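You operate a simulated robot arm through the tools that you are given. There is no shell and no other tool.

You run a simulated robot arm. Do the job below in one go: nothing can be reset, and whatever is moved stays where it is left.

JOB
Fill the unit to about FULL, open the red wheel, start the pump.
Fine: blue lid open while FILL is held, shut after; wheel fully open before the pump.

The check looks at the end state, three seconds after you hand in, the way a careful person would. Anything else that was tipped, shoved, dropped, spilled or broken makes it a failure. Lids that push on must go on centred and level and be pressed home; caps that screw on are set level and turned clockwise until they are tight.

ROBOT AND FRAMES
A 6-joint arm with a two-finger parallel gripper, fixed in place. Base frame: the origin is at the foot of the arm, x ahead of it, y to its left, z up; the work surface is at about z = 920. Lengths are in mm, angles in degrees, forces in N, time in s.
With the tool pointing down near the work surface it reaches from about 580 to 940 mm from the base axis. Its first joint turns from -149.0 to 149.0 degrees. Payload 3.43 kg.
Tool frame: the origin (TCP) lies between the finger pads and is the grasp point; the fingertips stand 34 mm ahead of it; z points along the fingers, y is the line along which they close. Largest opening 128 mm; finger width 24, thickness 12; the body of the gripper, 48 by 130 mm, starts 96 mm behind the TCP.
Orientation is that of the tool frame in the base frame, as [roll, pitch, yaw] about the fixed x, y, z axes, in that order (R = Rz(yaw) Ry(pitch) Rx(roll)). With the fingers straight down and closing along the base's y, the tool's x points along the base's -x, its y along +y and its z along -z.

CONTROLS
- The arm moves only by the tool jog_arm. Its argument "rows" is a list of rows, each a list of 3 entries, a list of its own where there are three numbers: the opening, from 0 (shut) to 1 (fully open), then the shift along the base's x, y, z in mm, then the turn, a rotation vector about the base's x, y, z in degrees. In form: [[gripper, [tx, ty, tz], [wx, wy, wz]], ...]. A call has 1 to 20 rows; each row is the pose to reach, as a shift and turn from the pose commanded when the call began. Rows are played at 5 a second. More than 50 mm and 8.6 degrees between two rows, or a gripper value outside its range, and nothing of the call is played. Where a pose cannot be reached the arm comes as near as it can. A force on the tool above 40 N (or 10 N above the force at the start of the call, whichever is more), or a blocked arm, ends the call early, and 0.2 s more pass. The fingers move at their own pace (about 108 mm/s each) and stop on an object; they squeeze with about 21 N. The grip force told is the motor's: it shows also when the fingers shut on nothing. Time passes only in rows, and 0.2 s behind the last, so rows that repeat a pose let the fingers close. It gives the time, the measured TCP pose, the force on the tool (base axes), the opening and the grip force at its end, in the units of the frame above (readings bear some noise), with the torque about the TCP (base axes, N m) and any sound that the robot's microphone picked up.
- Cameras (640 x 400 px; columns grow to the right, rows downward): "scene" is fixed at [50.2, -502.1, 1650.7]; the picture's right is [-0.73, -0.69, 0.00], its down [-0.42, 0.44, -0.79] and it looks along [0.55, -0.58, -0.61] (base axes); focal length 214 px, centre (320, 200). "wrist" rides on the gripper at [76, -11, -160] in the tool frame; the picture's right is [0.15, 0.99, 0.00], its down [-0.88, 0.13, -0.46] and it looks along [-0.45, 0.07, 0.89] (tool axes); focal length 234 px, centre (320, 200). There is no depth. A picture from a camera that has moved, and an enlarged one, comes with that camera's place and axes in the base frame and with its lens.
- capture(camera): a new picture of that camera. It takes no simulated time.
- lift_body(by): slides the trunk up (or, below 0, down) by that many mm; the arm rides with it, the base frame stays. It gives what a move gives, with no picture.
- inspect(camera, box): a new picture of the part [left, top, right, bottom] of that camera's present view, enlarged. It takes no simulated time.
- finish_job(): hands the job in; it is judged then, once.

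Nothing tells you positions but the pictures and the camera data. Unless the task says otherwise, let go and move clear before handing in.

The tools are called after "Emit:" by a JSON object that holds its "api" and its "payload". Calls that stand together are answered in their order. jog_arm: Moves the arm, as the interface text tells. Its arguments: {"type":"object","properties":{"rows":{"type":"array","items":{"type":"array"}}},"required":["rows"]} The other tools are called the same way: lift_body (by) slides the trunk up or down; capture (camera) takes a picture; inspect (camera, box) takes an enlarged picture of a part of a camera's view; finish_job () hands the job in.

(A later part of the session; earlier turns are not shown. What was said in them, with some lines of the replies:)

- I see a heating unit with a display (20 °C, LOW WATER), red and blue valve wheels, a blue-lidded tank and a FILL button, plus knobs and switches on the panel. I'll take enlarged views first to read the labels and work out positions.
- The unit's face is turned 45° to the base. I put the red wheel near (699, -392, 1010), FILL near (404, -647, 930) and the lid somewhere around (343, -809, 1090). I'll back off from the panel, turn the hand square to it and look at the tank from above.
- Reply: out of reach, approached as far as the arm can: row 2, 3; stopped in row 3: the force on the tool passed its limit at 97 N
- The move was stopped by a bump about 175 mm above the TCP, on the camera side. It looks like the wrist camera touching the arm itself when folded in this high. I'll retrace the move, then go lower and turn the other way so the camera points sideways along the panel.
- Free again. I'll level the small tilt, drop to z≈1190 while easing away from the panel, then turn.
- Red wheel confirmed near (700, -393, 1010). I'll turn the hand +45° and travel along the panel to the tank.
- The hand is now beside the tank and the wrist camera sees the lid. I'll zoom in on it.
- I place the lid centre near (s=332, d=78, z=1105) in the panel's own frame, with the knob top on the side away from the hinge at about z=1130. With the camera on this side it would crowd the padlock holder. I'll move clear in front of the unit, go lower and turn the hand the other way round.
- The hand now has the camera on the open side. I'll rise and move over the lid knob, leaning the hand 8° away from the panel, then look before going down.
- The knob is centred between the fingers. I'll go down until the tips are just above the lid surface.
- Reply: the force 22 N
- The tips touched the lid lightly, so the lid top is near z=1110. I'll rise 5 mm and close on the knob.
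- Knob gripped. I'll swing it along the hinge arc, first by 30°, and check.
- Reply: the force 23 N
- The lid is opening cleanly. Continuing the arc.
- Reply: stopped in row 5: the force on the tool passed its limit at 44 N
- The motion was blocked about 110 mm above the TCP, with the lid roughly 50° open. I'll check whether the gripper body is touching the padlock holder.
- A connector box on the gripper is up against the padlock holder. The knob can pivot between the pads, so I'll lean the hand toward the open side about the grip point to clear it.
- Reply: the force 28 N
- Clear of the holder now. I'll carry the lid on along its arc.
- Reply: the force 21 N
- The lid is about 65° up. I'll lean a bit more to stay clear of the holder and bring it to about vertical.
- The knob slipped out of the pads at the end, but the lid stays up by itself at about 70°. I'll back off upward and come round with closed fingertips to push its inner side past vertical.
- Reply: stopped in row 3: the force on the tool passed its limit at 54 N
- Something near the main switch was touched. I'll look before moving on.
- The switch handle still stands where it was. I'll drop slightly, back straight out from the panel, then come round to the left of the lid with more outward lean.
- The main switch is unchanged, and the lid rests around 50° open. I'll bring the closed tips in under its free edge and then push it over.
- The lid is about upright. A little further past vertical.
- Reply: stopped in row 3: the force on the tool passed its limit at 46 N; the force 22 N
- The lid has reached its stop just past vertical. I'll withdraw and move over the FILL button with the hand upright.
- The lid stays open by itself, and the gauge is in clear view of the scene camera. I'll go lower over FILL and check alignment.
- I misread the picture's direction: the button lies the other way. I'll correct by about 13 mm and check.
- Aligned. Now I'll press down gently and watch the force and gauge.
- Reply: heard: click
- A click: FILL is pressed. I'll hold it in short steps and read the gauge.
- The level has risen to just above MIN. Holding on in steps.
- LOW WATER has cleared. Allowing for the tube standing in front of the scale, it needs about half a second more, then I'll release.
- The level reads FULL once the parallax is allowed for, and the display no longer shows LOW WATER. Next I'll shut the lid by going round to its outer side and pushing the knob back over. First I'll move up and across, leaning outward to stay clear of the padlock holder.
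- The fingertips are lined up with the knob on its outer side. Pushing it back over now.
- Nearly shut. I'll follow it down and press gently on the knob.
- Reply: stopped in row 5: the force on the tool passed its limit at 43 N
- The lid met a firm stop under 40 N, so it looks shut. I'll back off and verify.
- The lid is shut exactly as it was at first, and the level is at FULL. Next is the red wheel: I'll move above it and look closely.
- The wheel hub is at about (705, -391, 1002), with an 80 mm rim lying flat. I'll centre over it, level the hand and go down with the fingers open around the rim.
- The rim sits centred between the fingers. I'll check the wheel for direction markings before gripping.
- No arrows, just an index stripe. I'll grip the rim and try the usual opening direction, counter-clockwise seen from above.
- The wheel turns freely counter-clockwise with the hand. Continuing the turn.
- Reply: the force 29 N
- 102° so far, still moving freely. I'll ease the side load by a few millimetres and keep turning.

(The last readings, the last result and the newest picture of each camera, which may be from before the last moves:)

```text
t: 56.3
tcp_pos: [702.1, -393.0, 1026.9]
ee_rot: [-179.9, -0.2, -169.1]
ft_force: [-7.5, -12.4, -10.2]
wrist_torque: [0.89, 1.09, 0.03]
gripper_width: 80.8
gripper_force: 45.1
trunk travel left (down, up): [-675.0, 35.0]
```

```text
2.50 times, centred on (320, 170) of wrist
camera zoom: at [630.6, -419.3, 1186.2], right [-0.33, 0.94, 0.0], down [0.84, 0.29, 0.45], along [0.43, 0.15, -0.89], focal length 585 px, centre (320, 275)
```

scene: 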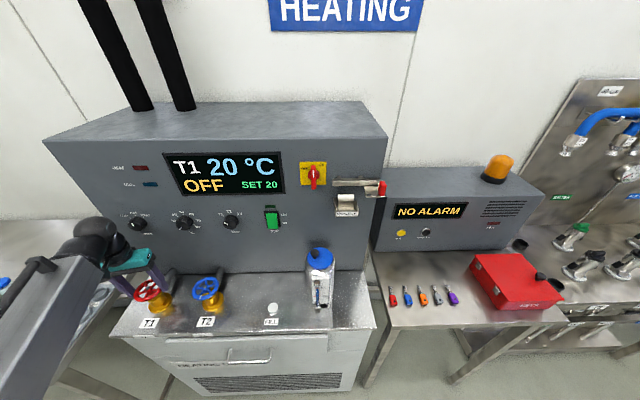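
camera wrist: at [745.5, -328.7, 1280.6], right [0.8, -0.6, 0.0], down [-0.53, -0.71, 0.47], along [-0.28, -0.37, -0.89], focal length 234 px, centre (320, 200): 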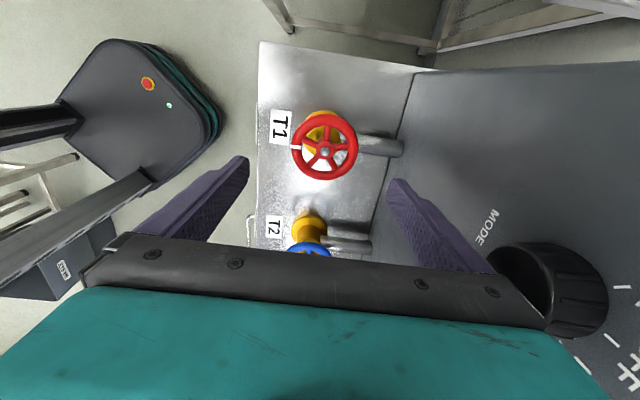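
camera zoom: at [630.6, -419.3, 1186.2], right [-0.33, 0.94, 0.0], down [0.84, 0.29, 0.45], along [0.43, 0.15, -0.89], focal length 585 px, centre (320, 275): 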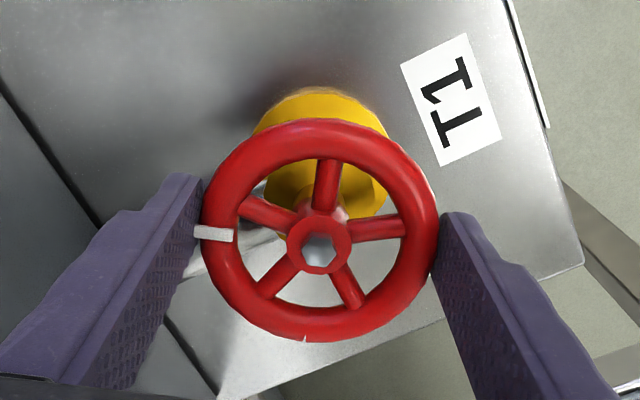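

Emit:
{"api": "jog_arm", "payload": {"rows": [[0.5, [-0.3, -1, 0], [0, 0, 6]], [0.5, [0, -1.8, 0.5], [0, 0, 14]], [0.5, [0.3, -2, 0.5], [0, 0, 22]], [0.5, [0.6, -2, 0.5], [0, 0, 30]], [0.5, [1, -2, 0.5], [0, 0, 38]], [0.5, [1.3, -2, 0.5], [0, 0, 46]], [0.5, [1.5, -2, 0.5], [0, 0, 54]], [0.5, [1.8, -2, 0.5], [0, 0, 62]]]}}

Emit:
{"api": "inspect", "payload": {"camera": "wrist", "box": [220, 90, 420, 250]}}

Emit:
{"api": "capture", "payload": {"camera": "scene"}}

```text
t: 58.1
tcp_pos: [703.5, -395.4, 1026.7]
ee_rot: [180.0, 0.0, -107.2]
ft_force: [-10.1, -10.7, -20.6]
wrist_torque: [-0.45, -0.48, 0.03]
gripper_width: 80.4
gripper_force: 44.8
trunk travel left (down, up): [-675.0, 35.0]
```

```text
2.50 times, centred on (320, 170) of wrist
camera zoom: at [692.7, -471.6, 1186.3], right [-0.99, 0.15, 0.0], down [0.14, 0.88, 0.45], along [0.07, 0.45, -0.89], focal length 585 px, centre (320, 275)
```

zoom: 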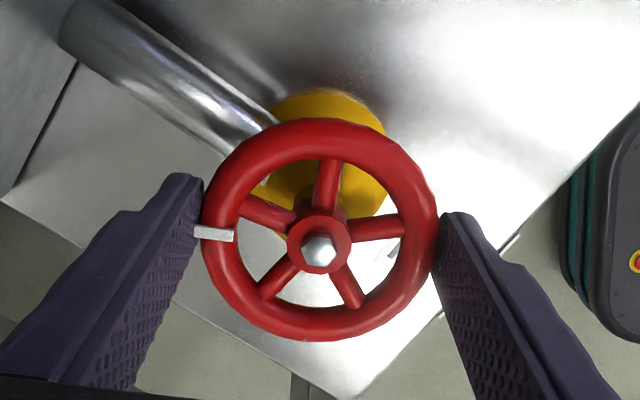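

```text
taken
```

scene: 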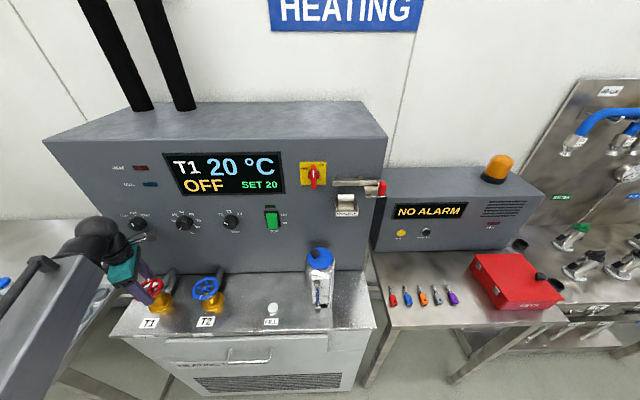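

208° and no stop yet. I'll let go, swing back and take another stroke.

Emit:
{"api": "jog_arm", "payload": {"rows": [[0.95, [0, 0, 0], [0, 0, 0]], [0.95, [0, 0, 0], [0, 0, 0]], [0.95, [0, 0, 0], [0, 0, -8]], [0.95, [0, 0, 0], [0, 0, -16]], [0.95, [0, 0, 0], [0, 0, -24]], [0.95, [0, 0, 0], [0, 0, -32]], [0.95, [0, 0, 0], [0, 0, -40]], [0.95, [0, 0, 0], [0, 0, -48]], [0.95, [0, 0, 0], [0, 0, -56]], [0.95, [0, 0, 0], [0, 0, -64]], [0.95, [0, 0, 0], [0, 0, -72]], [0.95, [0, 0, 0], [0, 0, -80]], [0.95, [0, 0, 0], [0, 0, -88]], [0.95, [0, 0, 0], [0, 0, -96]], [0.95, [0, 0, 0], [0, 0, -104]]]}}

Emit:
{"api": "capture", "payload": {"camera": "scene"}}

Emit:
{"api": "inspect", "payload": {"camera": "wrist", "box": [220, 90, 420, 250]}}

```text
t: 61.3
tcp_pos: [703.7, -393.9, 1028.2]
ee_rot: [-179.8, 0.0, 148.5]
ft_force: [0.5, 0.3, 0.5]
wrist_torque: [-0.03, -0.01, 0.0]
gripper_width: 121.7
gripper_force: 0.1
trunk travel left (down, up): [-675.0, 35.0]
```

```text
taken
```

scene: 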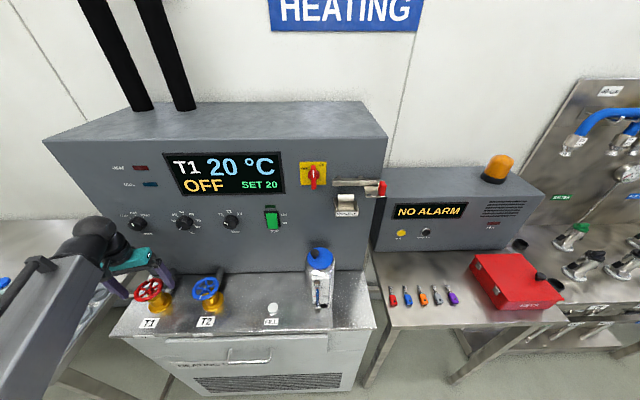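

```text
2.50 times, centred on (320, 170) of wrist
camera zoom: at [634.4, -363.4, 1187.7], right [0.39, 0.92, 0.0], down [0.82, -0.35, 0.45], along [0.42, -0.18, -0.89], focal length 585 px, centre (320, 275)
```

zoom: 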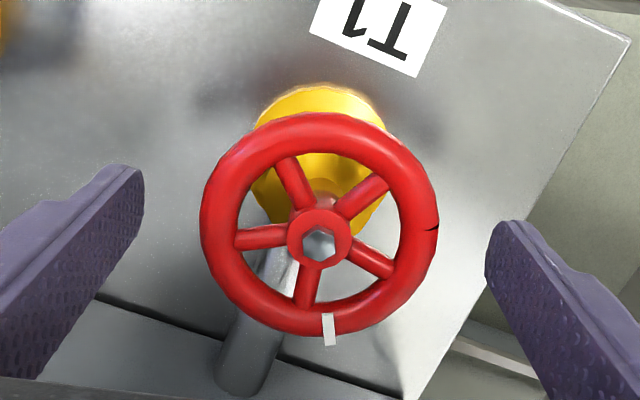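

Emit:
{"api": "jog_arm", "payload": {"rows": [[0.95, [0.6, 0.9, -1.5], [0, 0, -8]], [0.95, [0.6, 0.9, -1.5], [0, 0, -16]], [0.95, [0.6, 0.9, -1.5], [0, 0, -24]], [0.95, [0.6, 0.9, -1.5], [0, 0, -32]], [0.95, [0.6, 0.9, -1.5], [0, 0, -40]], [0.95, [0.6, 0.9, -1.5], [0, 0, -48]], [0.95, [0.6, 0.9, -1.5], [0, 0, -56]], [0.95, [0.6, 0.9, -1.5], [0, 0, -64]], [0.95, [0.6, 0.9, -1.5], [0, 0, -72]], [0.95, [0.6, 0.9, -1.5], [0, 0, -80]], [0.95, [0.6, 0.9, -1.5], [0, 0, -88]], [0.95, [0.6, 0.9, -1.5], [0, 0, -96]], [0.95, [0.6, 0.9, -1.5], [0, 0, -104]], [0.5, [0.6, 0.9, -1.5], [0, 0, -104]], [0.5, [0.6, 0.9, -1.5], [0, 0, -104]], [0.5, [0.6, 0.9, -1.5], [0, 0, -104]]]}}

Emit:
{"api": "inspect", "payload": {"camera": "wrist", "box": [220, 90, 420, 250]}}

```text
t: 64.7
tcp_pos: [705.1, -392.5, 1026.0]
ee_rot: [-180.0, -0.1, 44.6]
ft_force: [3.7, -3.2, 0.5]
wrist_torque: [-0.66, -0.76, -0.02]
gripper_width: 80.4
gripper_force: 44.6
trunk travel left (down, up): [-675.0, 35.0]
```

```text
2.50 times, centred on (320, 170) of wrist
camera zoom: at [751.4, -332.6, 1185.6], right [0.8, -0.6, 0.0], down [-0.54, -0.71, 0.45], along [-0.27, -0.36, -0.89], focal length 585 px, centre (320, 275)
```

zoom: 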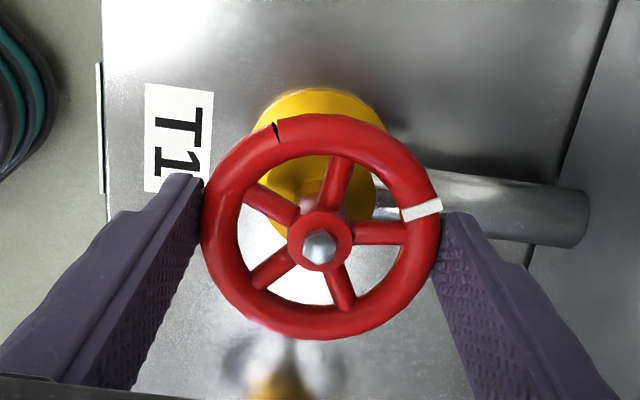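

Gripped again. Second stroke.

Emit:
{"api": "jog_arm", "payload": {"rows": [[0.5, [0, 0, 0], [0, 0, 8]], [0.5, [0, 0, 0], [0, 0, 16]], [0.5, [0, 0, 0], [0, 0, 24]], [0.5, [0, 0, 0], [0, 0, 32]], [0.5, [0, 0, 0], [0, 0, 40]], [0.5, [0, 0, 0], [0, 0, 48]], [0.5, [0, 0, 0], [0, 0, 56]], [0.5, [0, 0, 0], [0, 0, 64]], [0.5, [0, 0, 0], [0, 0, 72]], [0.5, [0, 0, 0], [0, 0, 80]], [0.5, [0, 0, 0], [0, 0, 88]], [0.5, [0, 0, 0], [0, 0, 96]], [0.5, [0, 0, 0], [0, 0, 104]]]}}

Emit:
{"api": "inspect", "payload": {"camera": "wrist", "box": [220, 90, 420, 250]}}

```text
t: 67.5
tcp_pos: [703.2, -393.3, 1027.4]
ee_rot: [-179.9, -0.1, 148.5]
ft_force: [-5.1, -1.4, -3.3]
wrist_torque: [-0.14, 0.02, -1.91]
gripper_width: 79.7
gripper_force: 45.3
trunk travel left (down, up): [-675.0, 35.0]
```

```text
2.50 times, centred on (320, 170) of wrist
camera zoom: at [634.4, -363.6, 1185.7], right [0.39, 0.92, 0.0], down [0.82, -0.35, 0.45], along [0.42, -0.18, -0.89], focal length 585 px, centre (320, 275)
```

zoom: 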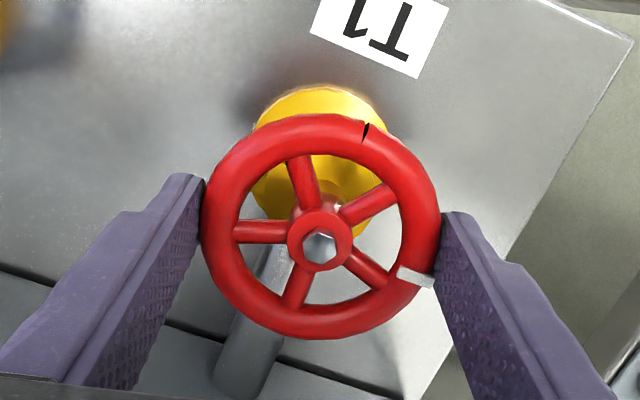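

Torque has built up and the rim is slipping in the fingers, so this is probably the end stop. I'll push a little further and see whether the stripe moves.

Emit:
{"api": "jog_arm", "payload": {"rows": [[0.4, [0, 0, 0], [0, 0, 8]], [0.4, [0, 0, 0], [0, 0, 16]], [0.4, [0, 0, 0], [0, 0, 20]]]}}

Emit:
{"api": "inspect", "payload": {"camera": "wrist", "box": [220, 90, 420, 250]}}

Emit:
{"api": "inspect", "payload": {"camera": "scene", "box": [130, 265, 190, 335]}}

```text
t: 68.3
tcp_pos: [704.4, -393.4, 1026.9]
ee_rot: [-179.8, -0.1, 168.6]
ft_force: [-3.2, -5.4, -3.4]
wrist_torque: [0.12, -0.04, -1.12]
gripper_width: 79.3
gripper_force: 44.9
trunk travel left (down, up): [-675.0, 35.0]
```

```text
2.50 times, centred on (320, 170) of wrist
camera zoom: at [628.6, -389.9, 1185.7], right [0.05, 1.0, 0.0], down [0.89, -0.04, 0.45], along [0.45, -0.02, -0.89], focal length 585 px, centre (320, 275)
```

zoom: 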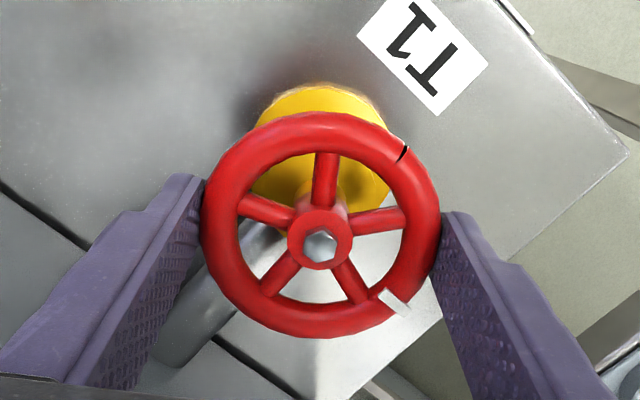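

```text
5.71 times, centred on (160, 300) of scene
camera zoom: at [50.2, -502.1, 1650.7], right [-0.73, -0.69, 0.0], down [-0.42, 0.44, -0.79], along [0.55, -0.58, -0.61], focal length 1226 px, centre (1234, -371)
```

zoom: 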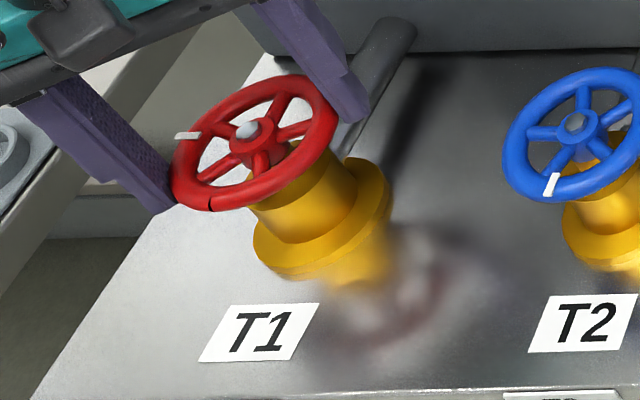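

The stripe stays put while the fingers slip, so the wheel is at its stop, about three-quarters of a turn open. I'll release and lift clear.

Emit:
{"api": "jog_arm", "payload": {"rows": [[0.95, [0, 0, 0], [0, 0, 0]], [0.95, [0, 0, 0], [0, 0, 0]], [0.95, [0, 0, 10], [0, 0, 0]], [0.95, [0, 0, 40], [0, 0, 0]], [0.95, [-5, 5, 80], [0, 0, 0]], [0.6, [-20, 20, 110], [0, 0, 0]], [0.2, [-35, 35, 130], [0, 0, 0]]]}}

Emit:
{"api": "capture", "payload": {"camera": "wrist"}}

Emit:
{"api": "inspect", "payload": {"camera": "scene", "box": [130, 265, 190, 335]}}

Emit:
{"api": "inspect", "payload": {"camera": "scene", "box": [250, 195, 300, 240]}}

```text
t: 69.9
tcp_pos: [667.5, -357.2, 1157.7]
ee_rot: [-179.9, -0.1, 168.7]
ft_force: [0.1, -0.9, -0.4]
wrist_torque: [-0.04, -0.03, 0.02]
gripper_width: 25.8
gripper_force: 0.1
trunk travel left (down, up): [-675.0, 35.0]
```

```text
taken
camera wrist: at [593.0, -353.8, 1316.3], right [0.05, 1.0, 0.0], down [0.89, -0.04, 0.45], along [0.45, -0.02, -0.89], focal length 234 px, centre (320, 200)
```

wrist: 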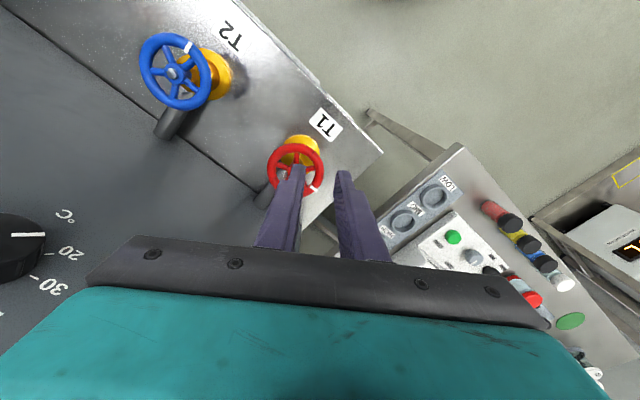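

```text
5.71 times, centred on (160, 300) of scene
camera zoom: at [50.2, -502.1, 1650.7], right [-0.73, -0.69, 0.0], down [-0.42, 0.44, -0.79], along [0.55, -0.58, -0.61], focal length 1226 px, centre (1234, -371)
```

zoom: 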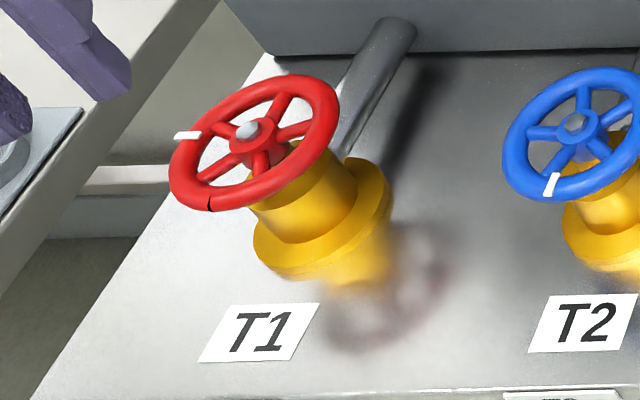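

```text
8.89 times, centred on (275, 218) of scene
camera zoom: at [50.2, -502.1, 1650.7], right [-0.73, -0.69, 0.0], down [-0.42, 0.44, -0.79], along [0.55, -0.58, -0.61], focal length 1906 px, centre (720, 44)
```

zoom: 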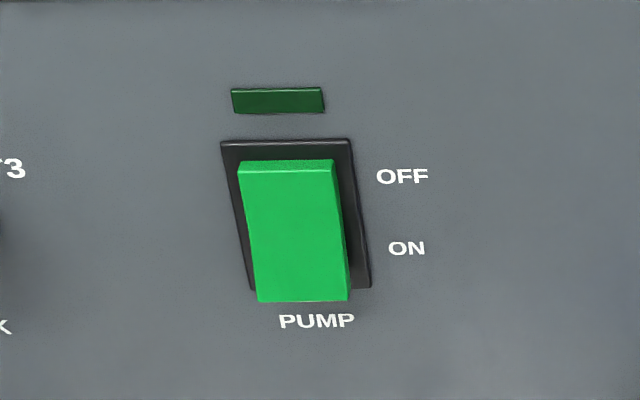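

The wheel stays open and the pump rocker's lower (ON) half stands proud. I'll go over to the rocker with fingers closed, turning the hand so the camera is to the side.

Emit:
{"api": "jog_arm", "payload": {"rows": [[0.0, [-27, -26, 5], [0, 0, 7]], [0.0, [-54, -53, 10], [0, 0, 14]], [0.0, [-82, -80, 15], [0, 0, 21]], [0.0, [-110, -107, 20], [0, 0, 28]], [0.0, [-138, -135, 25], [0, 0, 35]], [0.0, [-166, -162, 30], [0, 0, 42]], [0.0, [-194, -190, 35], [0, 0, 49]], [0.0, [-222, -217, 35], [0, 0, 56.3]], [0.0, [-250, -244, 35], [0, 0, 56.3]], [0.0, [-276, -270, 35], [0, 0, 56.3]], [0.0, [-290, -283.4, 35], [0, 0, 56.3]]]}}

Emit:
{"api": "jog_arm", "payload": {"rows": [[0.0, [0, 0, 0], [-5.3, -5.3, 0]], [0.0, [0, 0, 0], [-10.6, -10.6, 0]], [0.0, [0, 0, 0], [-15.9, -15.9, 0]], [0.0, [0, 0, 0], [-21.2, -21.2, 0]], [0.0, [0, 0, 0], [-26.5, -26.5, 0]], [0.0, [0, 0, 0], [-31.8, -31.8, 0]]]}}

Emit:
{"api": "capture", "payload": {"camera": "wrist"}}

Emit:
{"api": "capture", "payload": {"camera": "scene"}}

```text
t: 72.3
tcp_pos: [377.8, -642.0, 1191.1]
ee_rot: [-180.0, -0.1, -135.0]
ft_force: [0.3, -0.2, -0.2]
wrist_torque: [0.0, -0.02, -0.03]
gripper_width: 0.1
gripper_force: 21.1
trunk travel left (down, up): [-675.0, 35.0]
```

```text
t: 73.7
tcp_pos: [378.3, -640.6, 1190.0]
ee_rot: [-134.8, 0.0, -135.2]
ft_force: [-0.2, 1.0, 0.0]
wrist_torque: [0.01, 0.0, 0.01]
gripper_width: 0.0
gripper_force: 21.0
trunk travel left (down, up): [-675.0, 35.0]
```

```text
taken
camera wrist: at [251.5, -619.9, 1311.8], right [-0.6, 0.39, -0.7], down [0.33, 0.92, 0.23], along [0.73, -0.1, -0.67], focal length 234 px, centre (320, 200)
```

wrist: 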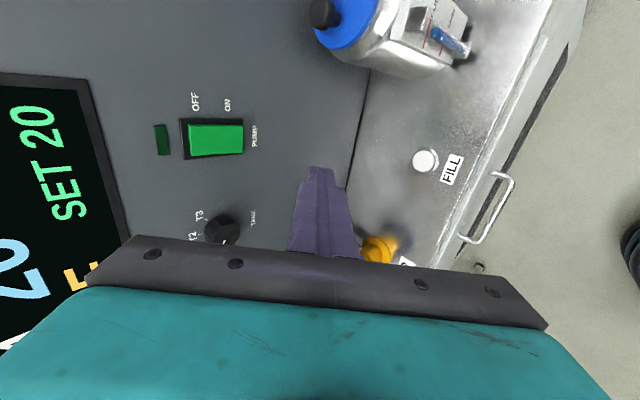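

```text
taken
```

scene: 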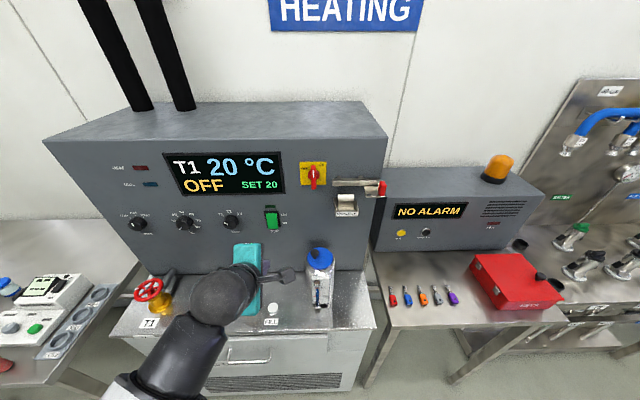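

Good view of the rocker, and of the gauge from a second angle. I'll check the level again here.

Emit:
{"api": "inspect", "payload": {"camera": "wrist", "box": [390, 0, 490, 70]}}

Emit:
{"api": "inspect", "payload": {"camera": "wrist", "box": [140, 80, 300, 180]}}

```text
5.71 times, centred on (440, 35) of wrist
camera zoom: at [251.5, -619.9, 1311.8], right [-0.6, 0.39, -0.7], down [0.33, 0.92, 0.23], along [0.73, -0.1, -0.67], focal length 1338 px, centre (-366, 1143)
```

zoom: 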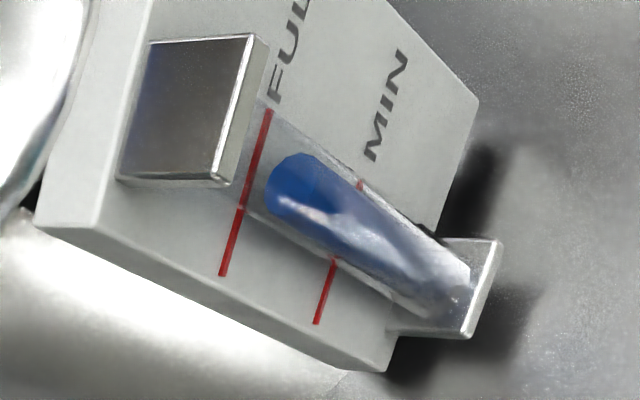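

```text
4.00 times, centred on (220, 130) of wrist
camera zoom: at [251.5, -619.9, 1311.8], right [-0.6, 0.39, -0.7], down [0.33, 0.92, 0.23], along [0.73, -0.1, -0.67], focal length 937 px, centre (720, 480)
```

zoom: 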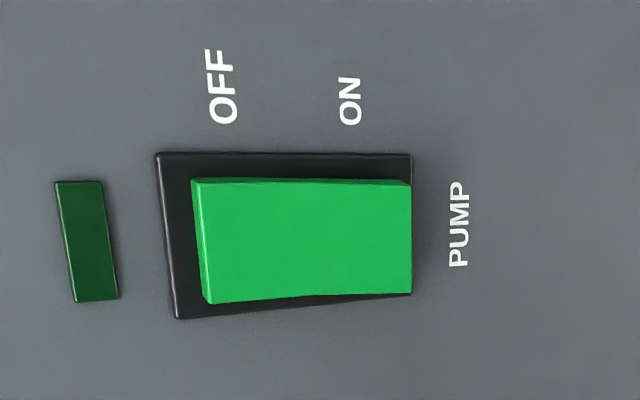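

From this angle too the water surface lines up with FULL, allowing for the tube's stand-off. Now I'll advance toward the rocker's ON half.

Emit:
{"api": "jog_arm", "payload": {"rows": [[0.0, [-1.8, -1.8, 8.5], [0, 0, 0]], [0.0, [22.9, -26.5, 8.5], [0, 0, 0]], [0.0, [47.7, -51.3, 8.5], [0, 0, 0]], [0.0, [65.4, -69, 8.5], [0, 0, 0]]]}}

Emit:
{"api": "inspect", "payload": {"camera": "wrist", "box": [220, 80, 420, 240]}}

Emit:
{"api": "inspect", "payload": {"camera": "scene", "box": [230, 170, 330, 270]}}

```text
t: 74.7
tcp_pos: [445.8, -710.6, 1199.5]
ee_rot: [-135.0, 0.0, -135.1]
ft_force: [-0.5, -0.3, -0.3]
wrist_torque: [-0.01, 0.0, 0.02]
gripper_width: 0.1
gripper_force: 21.0
trunk travel left (down, up): [-675.0, 35.0]
```

```text
2.50 times, centred on (320, 160) of wrist
camera zoom: at [318.1, -690.0, 1320.1], right [-0.6, 0.39, -0.7], down [0.33, 0.92, 0.23], along [0.73, -0.1, -0.68], focal length 585 px, centre (320, 300)
```

zoom: 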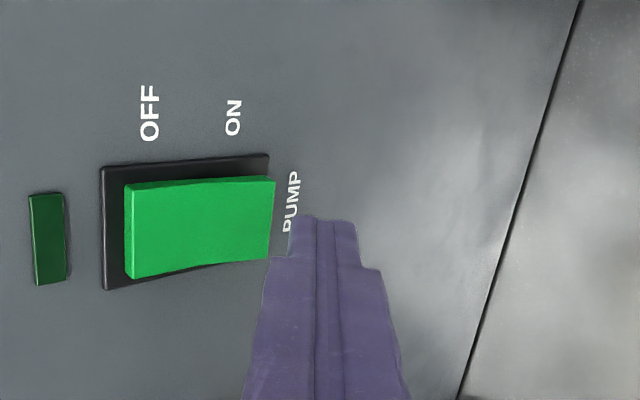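

```text
4.00 times, centred on (280, 220) of scene
camera zoom: at [50.2, -502.1, 1650.7], right [-0.73, -0.69, 0.0], down [-0.42, 0.44, -0.79], along [0.55, -0.58, -0.61], focal length 858 px, centre (480, 120)
```

zoom: 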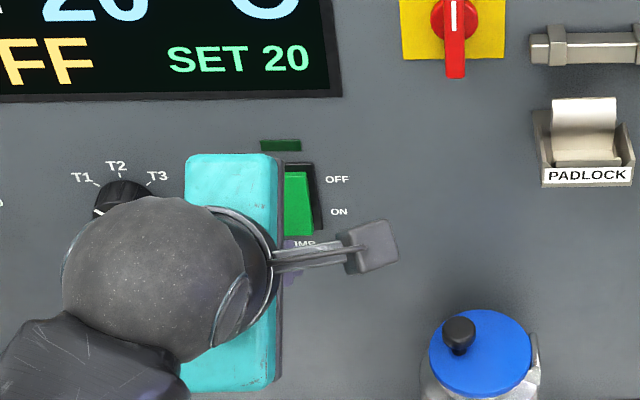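

Lined up with the lower half. I'll press in slowly and listen for the click.

Emit:
{"api": "jog_arm", "payload": {"rows": [[0.0, [5, -5, 0], [0, 0, 0]], [0.0, [9, -9, 0], [0, 0, 0]], [0.0, [12, -12, 0], [0, 0, 0]]]}}

Emit:
{"api": "inspect", "payload": {"camera": "wrist", "box": [220, 80, 420, 240]}}

```text
t: 75.5
tcp_pos: [456.3, -721.5, 1200.2]
ee_rot: [-135.0, 0.0, -135.2]
ft_force: [0.6, 0.7, 0.0]
wrist_torque: [0.0, -0.01, -0.01]
gripper_width: 0.1
gripper_force: 20.8
trunk travel left (down, up): [-675.0, 35.0]
```

```text
2.50 times, centred on (320, 160) of wrist
camera zoom: at [330.0, -701.6, 1320.3], right [-0.6, 0.39, -0.7], down [0.33, 0.92, 0.23], along [0.73, -0.1, -0.68], focal length 585 px, centre (320, 300)
```

zoom: 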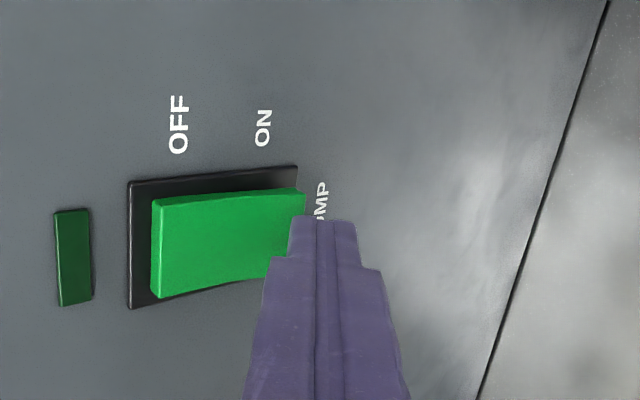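

Emit:
{"api": "jog_arm", "payload": {"rows": [[0.0, [2, -2, 0], [0, 0, 0]], [0.0, [4, -4, 0], [0, 0, 0]], [0.0, [6, -6, 0], [0, 0, 0]], [0.0, [8, -8, 0], [0, 0, 0]]]}}

Emit:
{"api": "inspect", "payload": {"camera": "wrist", "box": [220, 80, 420, 240]}}

Emit:
{"api": "inspect", "payload": {"camera": "scene", "box": [230, 170, 330, 270]}}

```text
t: 76.5
tcp_pos: [465.5, -728.2, 1201.2]
ee_rot: [-135.0, 0.0, -135.0]
ft_force: [-3.4, 4.1, -0.1]
wrist_torque: [0.08, 0.03, 0.04]
gripper_width: 0.0
gripper_force: 21.3
trunk travel left (down, up): [-675.0, 35.0]
```

```text
2.50 times, centred on (320, 160) of wrist
camera zoom: at [336.9, -709.2, 1320.8], right [-0.6, 0.39, -0.7], down [0.33, 0.92, 0.23], along [0.73, -0.09, -0.68], focal length 585 px, centre (320, 300)
```

zoom: 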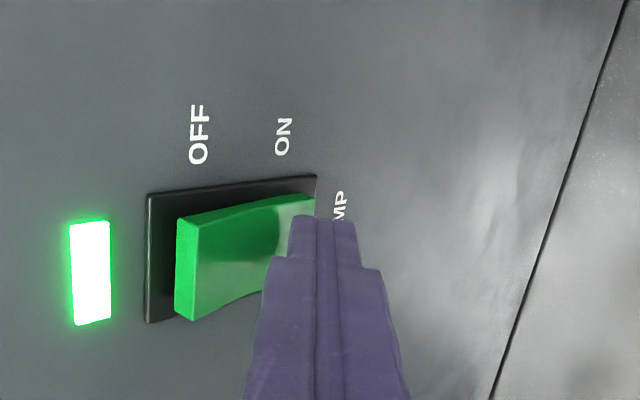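

```text
4.00 times, centred on (280, 220) of scene
camera zoom: at [50.2, -502.1, 1650.7], right [-0.73, -0.69, 0.0], down [-0.42, 0.44, -0.79], along [0.55, -0.58, -0.61], focal length 858 px, centre (480, 120)
```

zoom: 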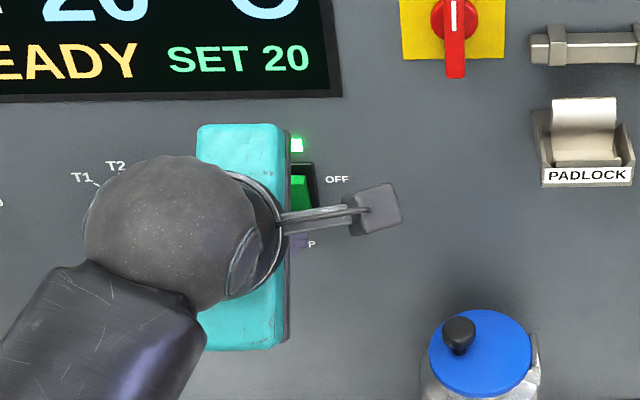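

The rocker has gone over, the pump lamp is lit and the display reads READY. I'll back straight away and check everything.

Emit:
{"api": "jog_arm", "payload": {"rows": [[0.0, [-10, 10, 0], [0, 0, 0]], [0.0, [-35, 35, 0], [0, 0, 0]], [0.0, [-65, 65, 0], [0, 0, 0]], [0.0, [-90, 90, 0], [0, 0, 0]], [0.0, [-75, 105, 0], [5.3, 5.3, 0]], [0.0, [-55, 125, 0], [10.6, 10.6, 0]], [0.0, [-30, 150, 0], [15.9, 15.9, 0]], [0.0, [0, 180, 0], [21.2, 21.2, 0]], [0.0, [25, 205, 0], [26.5, 26.5, 0]], [0.0, [50, 230, 0], [31.8, 31.8, 0]]]}}

Emit:
{"api": "capture", "payload": {"camera": "scene"}}

Emit:
{"api": "inspect", "payload": {"camera": "scene", "box": [240, 140, 400, 240]}}

Emit:
{"api": "inspect", "payload": {"camera": "scene", "box": [280, 235, 380, 315]}}

```text
t: 78.7
tcp_pos: [514.1, -499.7, 1199.3]
ee_rot: [180.0, -0.2, -135.1]
ft_force: [1.5, 0.4, 0.6]
wrist_torque: [0.01, 0.0, 0.03]
gripper_width: 0.0
gripper_force: 20.8
trunk travel left (down, up): [-675.0, 35.0]
```

```text
taken
```

scene: 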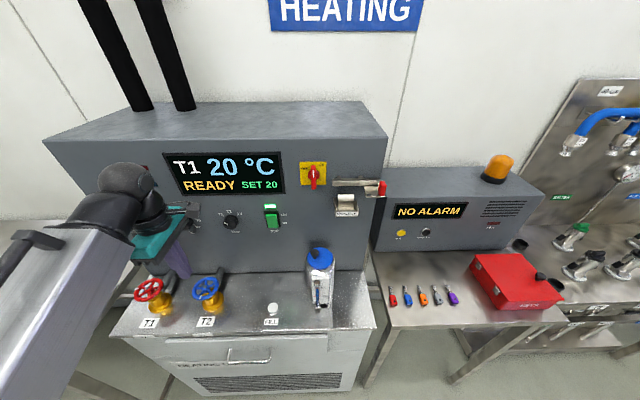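

```text
4.00 times, centred on (320, 190) of scene
camera zoom: at [50.2, -502.1, 1650.7], right [-0.73, -0.69, 0.0], down [-0.42, 0.44, -0.79], along [0.55, -0.58, -0.61], focal length 858 px, centre (320, 240)
```

zoom: 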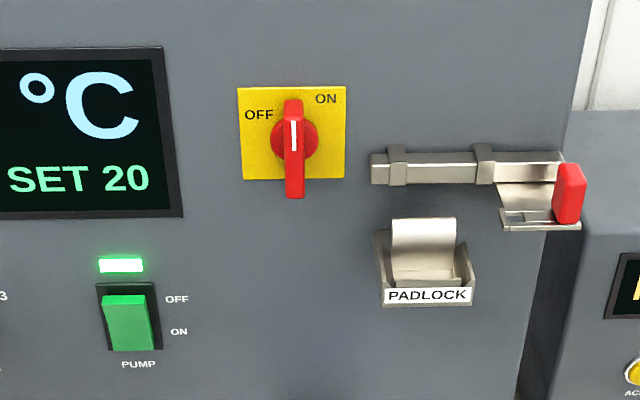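

```text
5.00 times, centred on (330, 275) of scene
camera zoom: at [50.2, -502.1, 1650.7], right [-0.73, -0.69, 0.0], down [-0.42, 0.44, -0.79], along [0.55, -0.58, -0.61], focal length 1072 px, centre (270, -175)
```

zoom: 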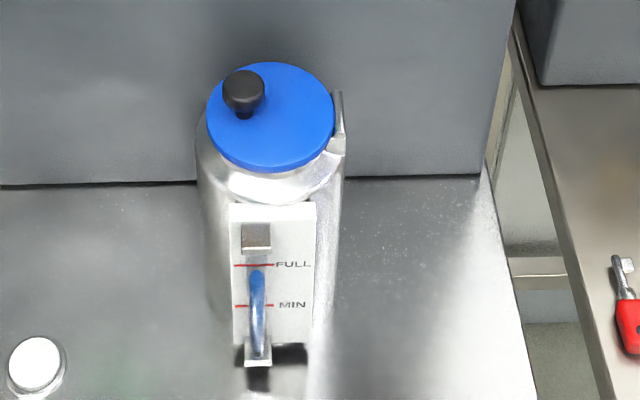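

Emit:
{"api": "inspect", "payload": {"camera": "scene", "box": [110, 250, 270, 350]}}

```text
4.00 times, centred on (190, 300) of scene
camera zoom: at [50.2, -502.1, 1650.7], right [-0.73, -0.69, 0.0], down [-0.42, 0.44, -0.79], along [0.55, -0.58, -0.61], focal length 858 px, centre (840, -200)
```

zoom: 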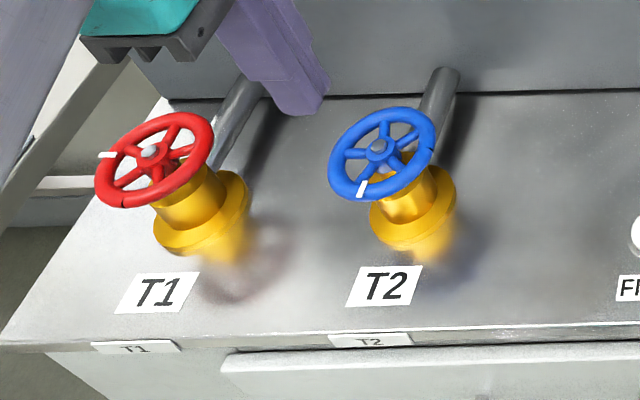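

The level is at FULL, the lid is shut, the red wheel is at its open stop, and the pump lamp is lit with READY on the display. The blue wheel, main switch and padlock holder look unmoved, and the hand is clear, so I'm handing in.

Emit:
{"api": "finish_job", "payload": {}}

```text
The job is handed in.
```

The unit is filled to about FULL, the red T1 wheel is fully open, and the pump is running. I've handed the job in and haven't seen the check's result.

- **Filling:** The blue lid was open the whole time FILL was held. I then shut it and pressed it down to a firm stop. The gauge reads FULL from two camera angles, allowing for the tube standing in front of the scale. The LOW WATER message cleared.
- **Red wheel:** I turned it counter-clockwise about three-quarters of a turn to its stop. It would go no further, and it stayed there when I let go.
- **Pump:** I switched it on only after the wheel was open. Its lamp is lit and the display reads READY.

**Bumps on the way:**
- While opening the lid, the gripper pressed against the padlock holder and then the red main switch. Each move stopped at about 45–55 N. Afterwards both looked unmoved in the pictures, and the switch is in its original position.
- The lid knob slipped from the fingers once while I was opening it. The lid stayed up, and I pushed it the rest of the way with closed fingers.
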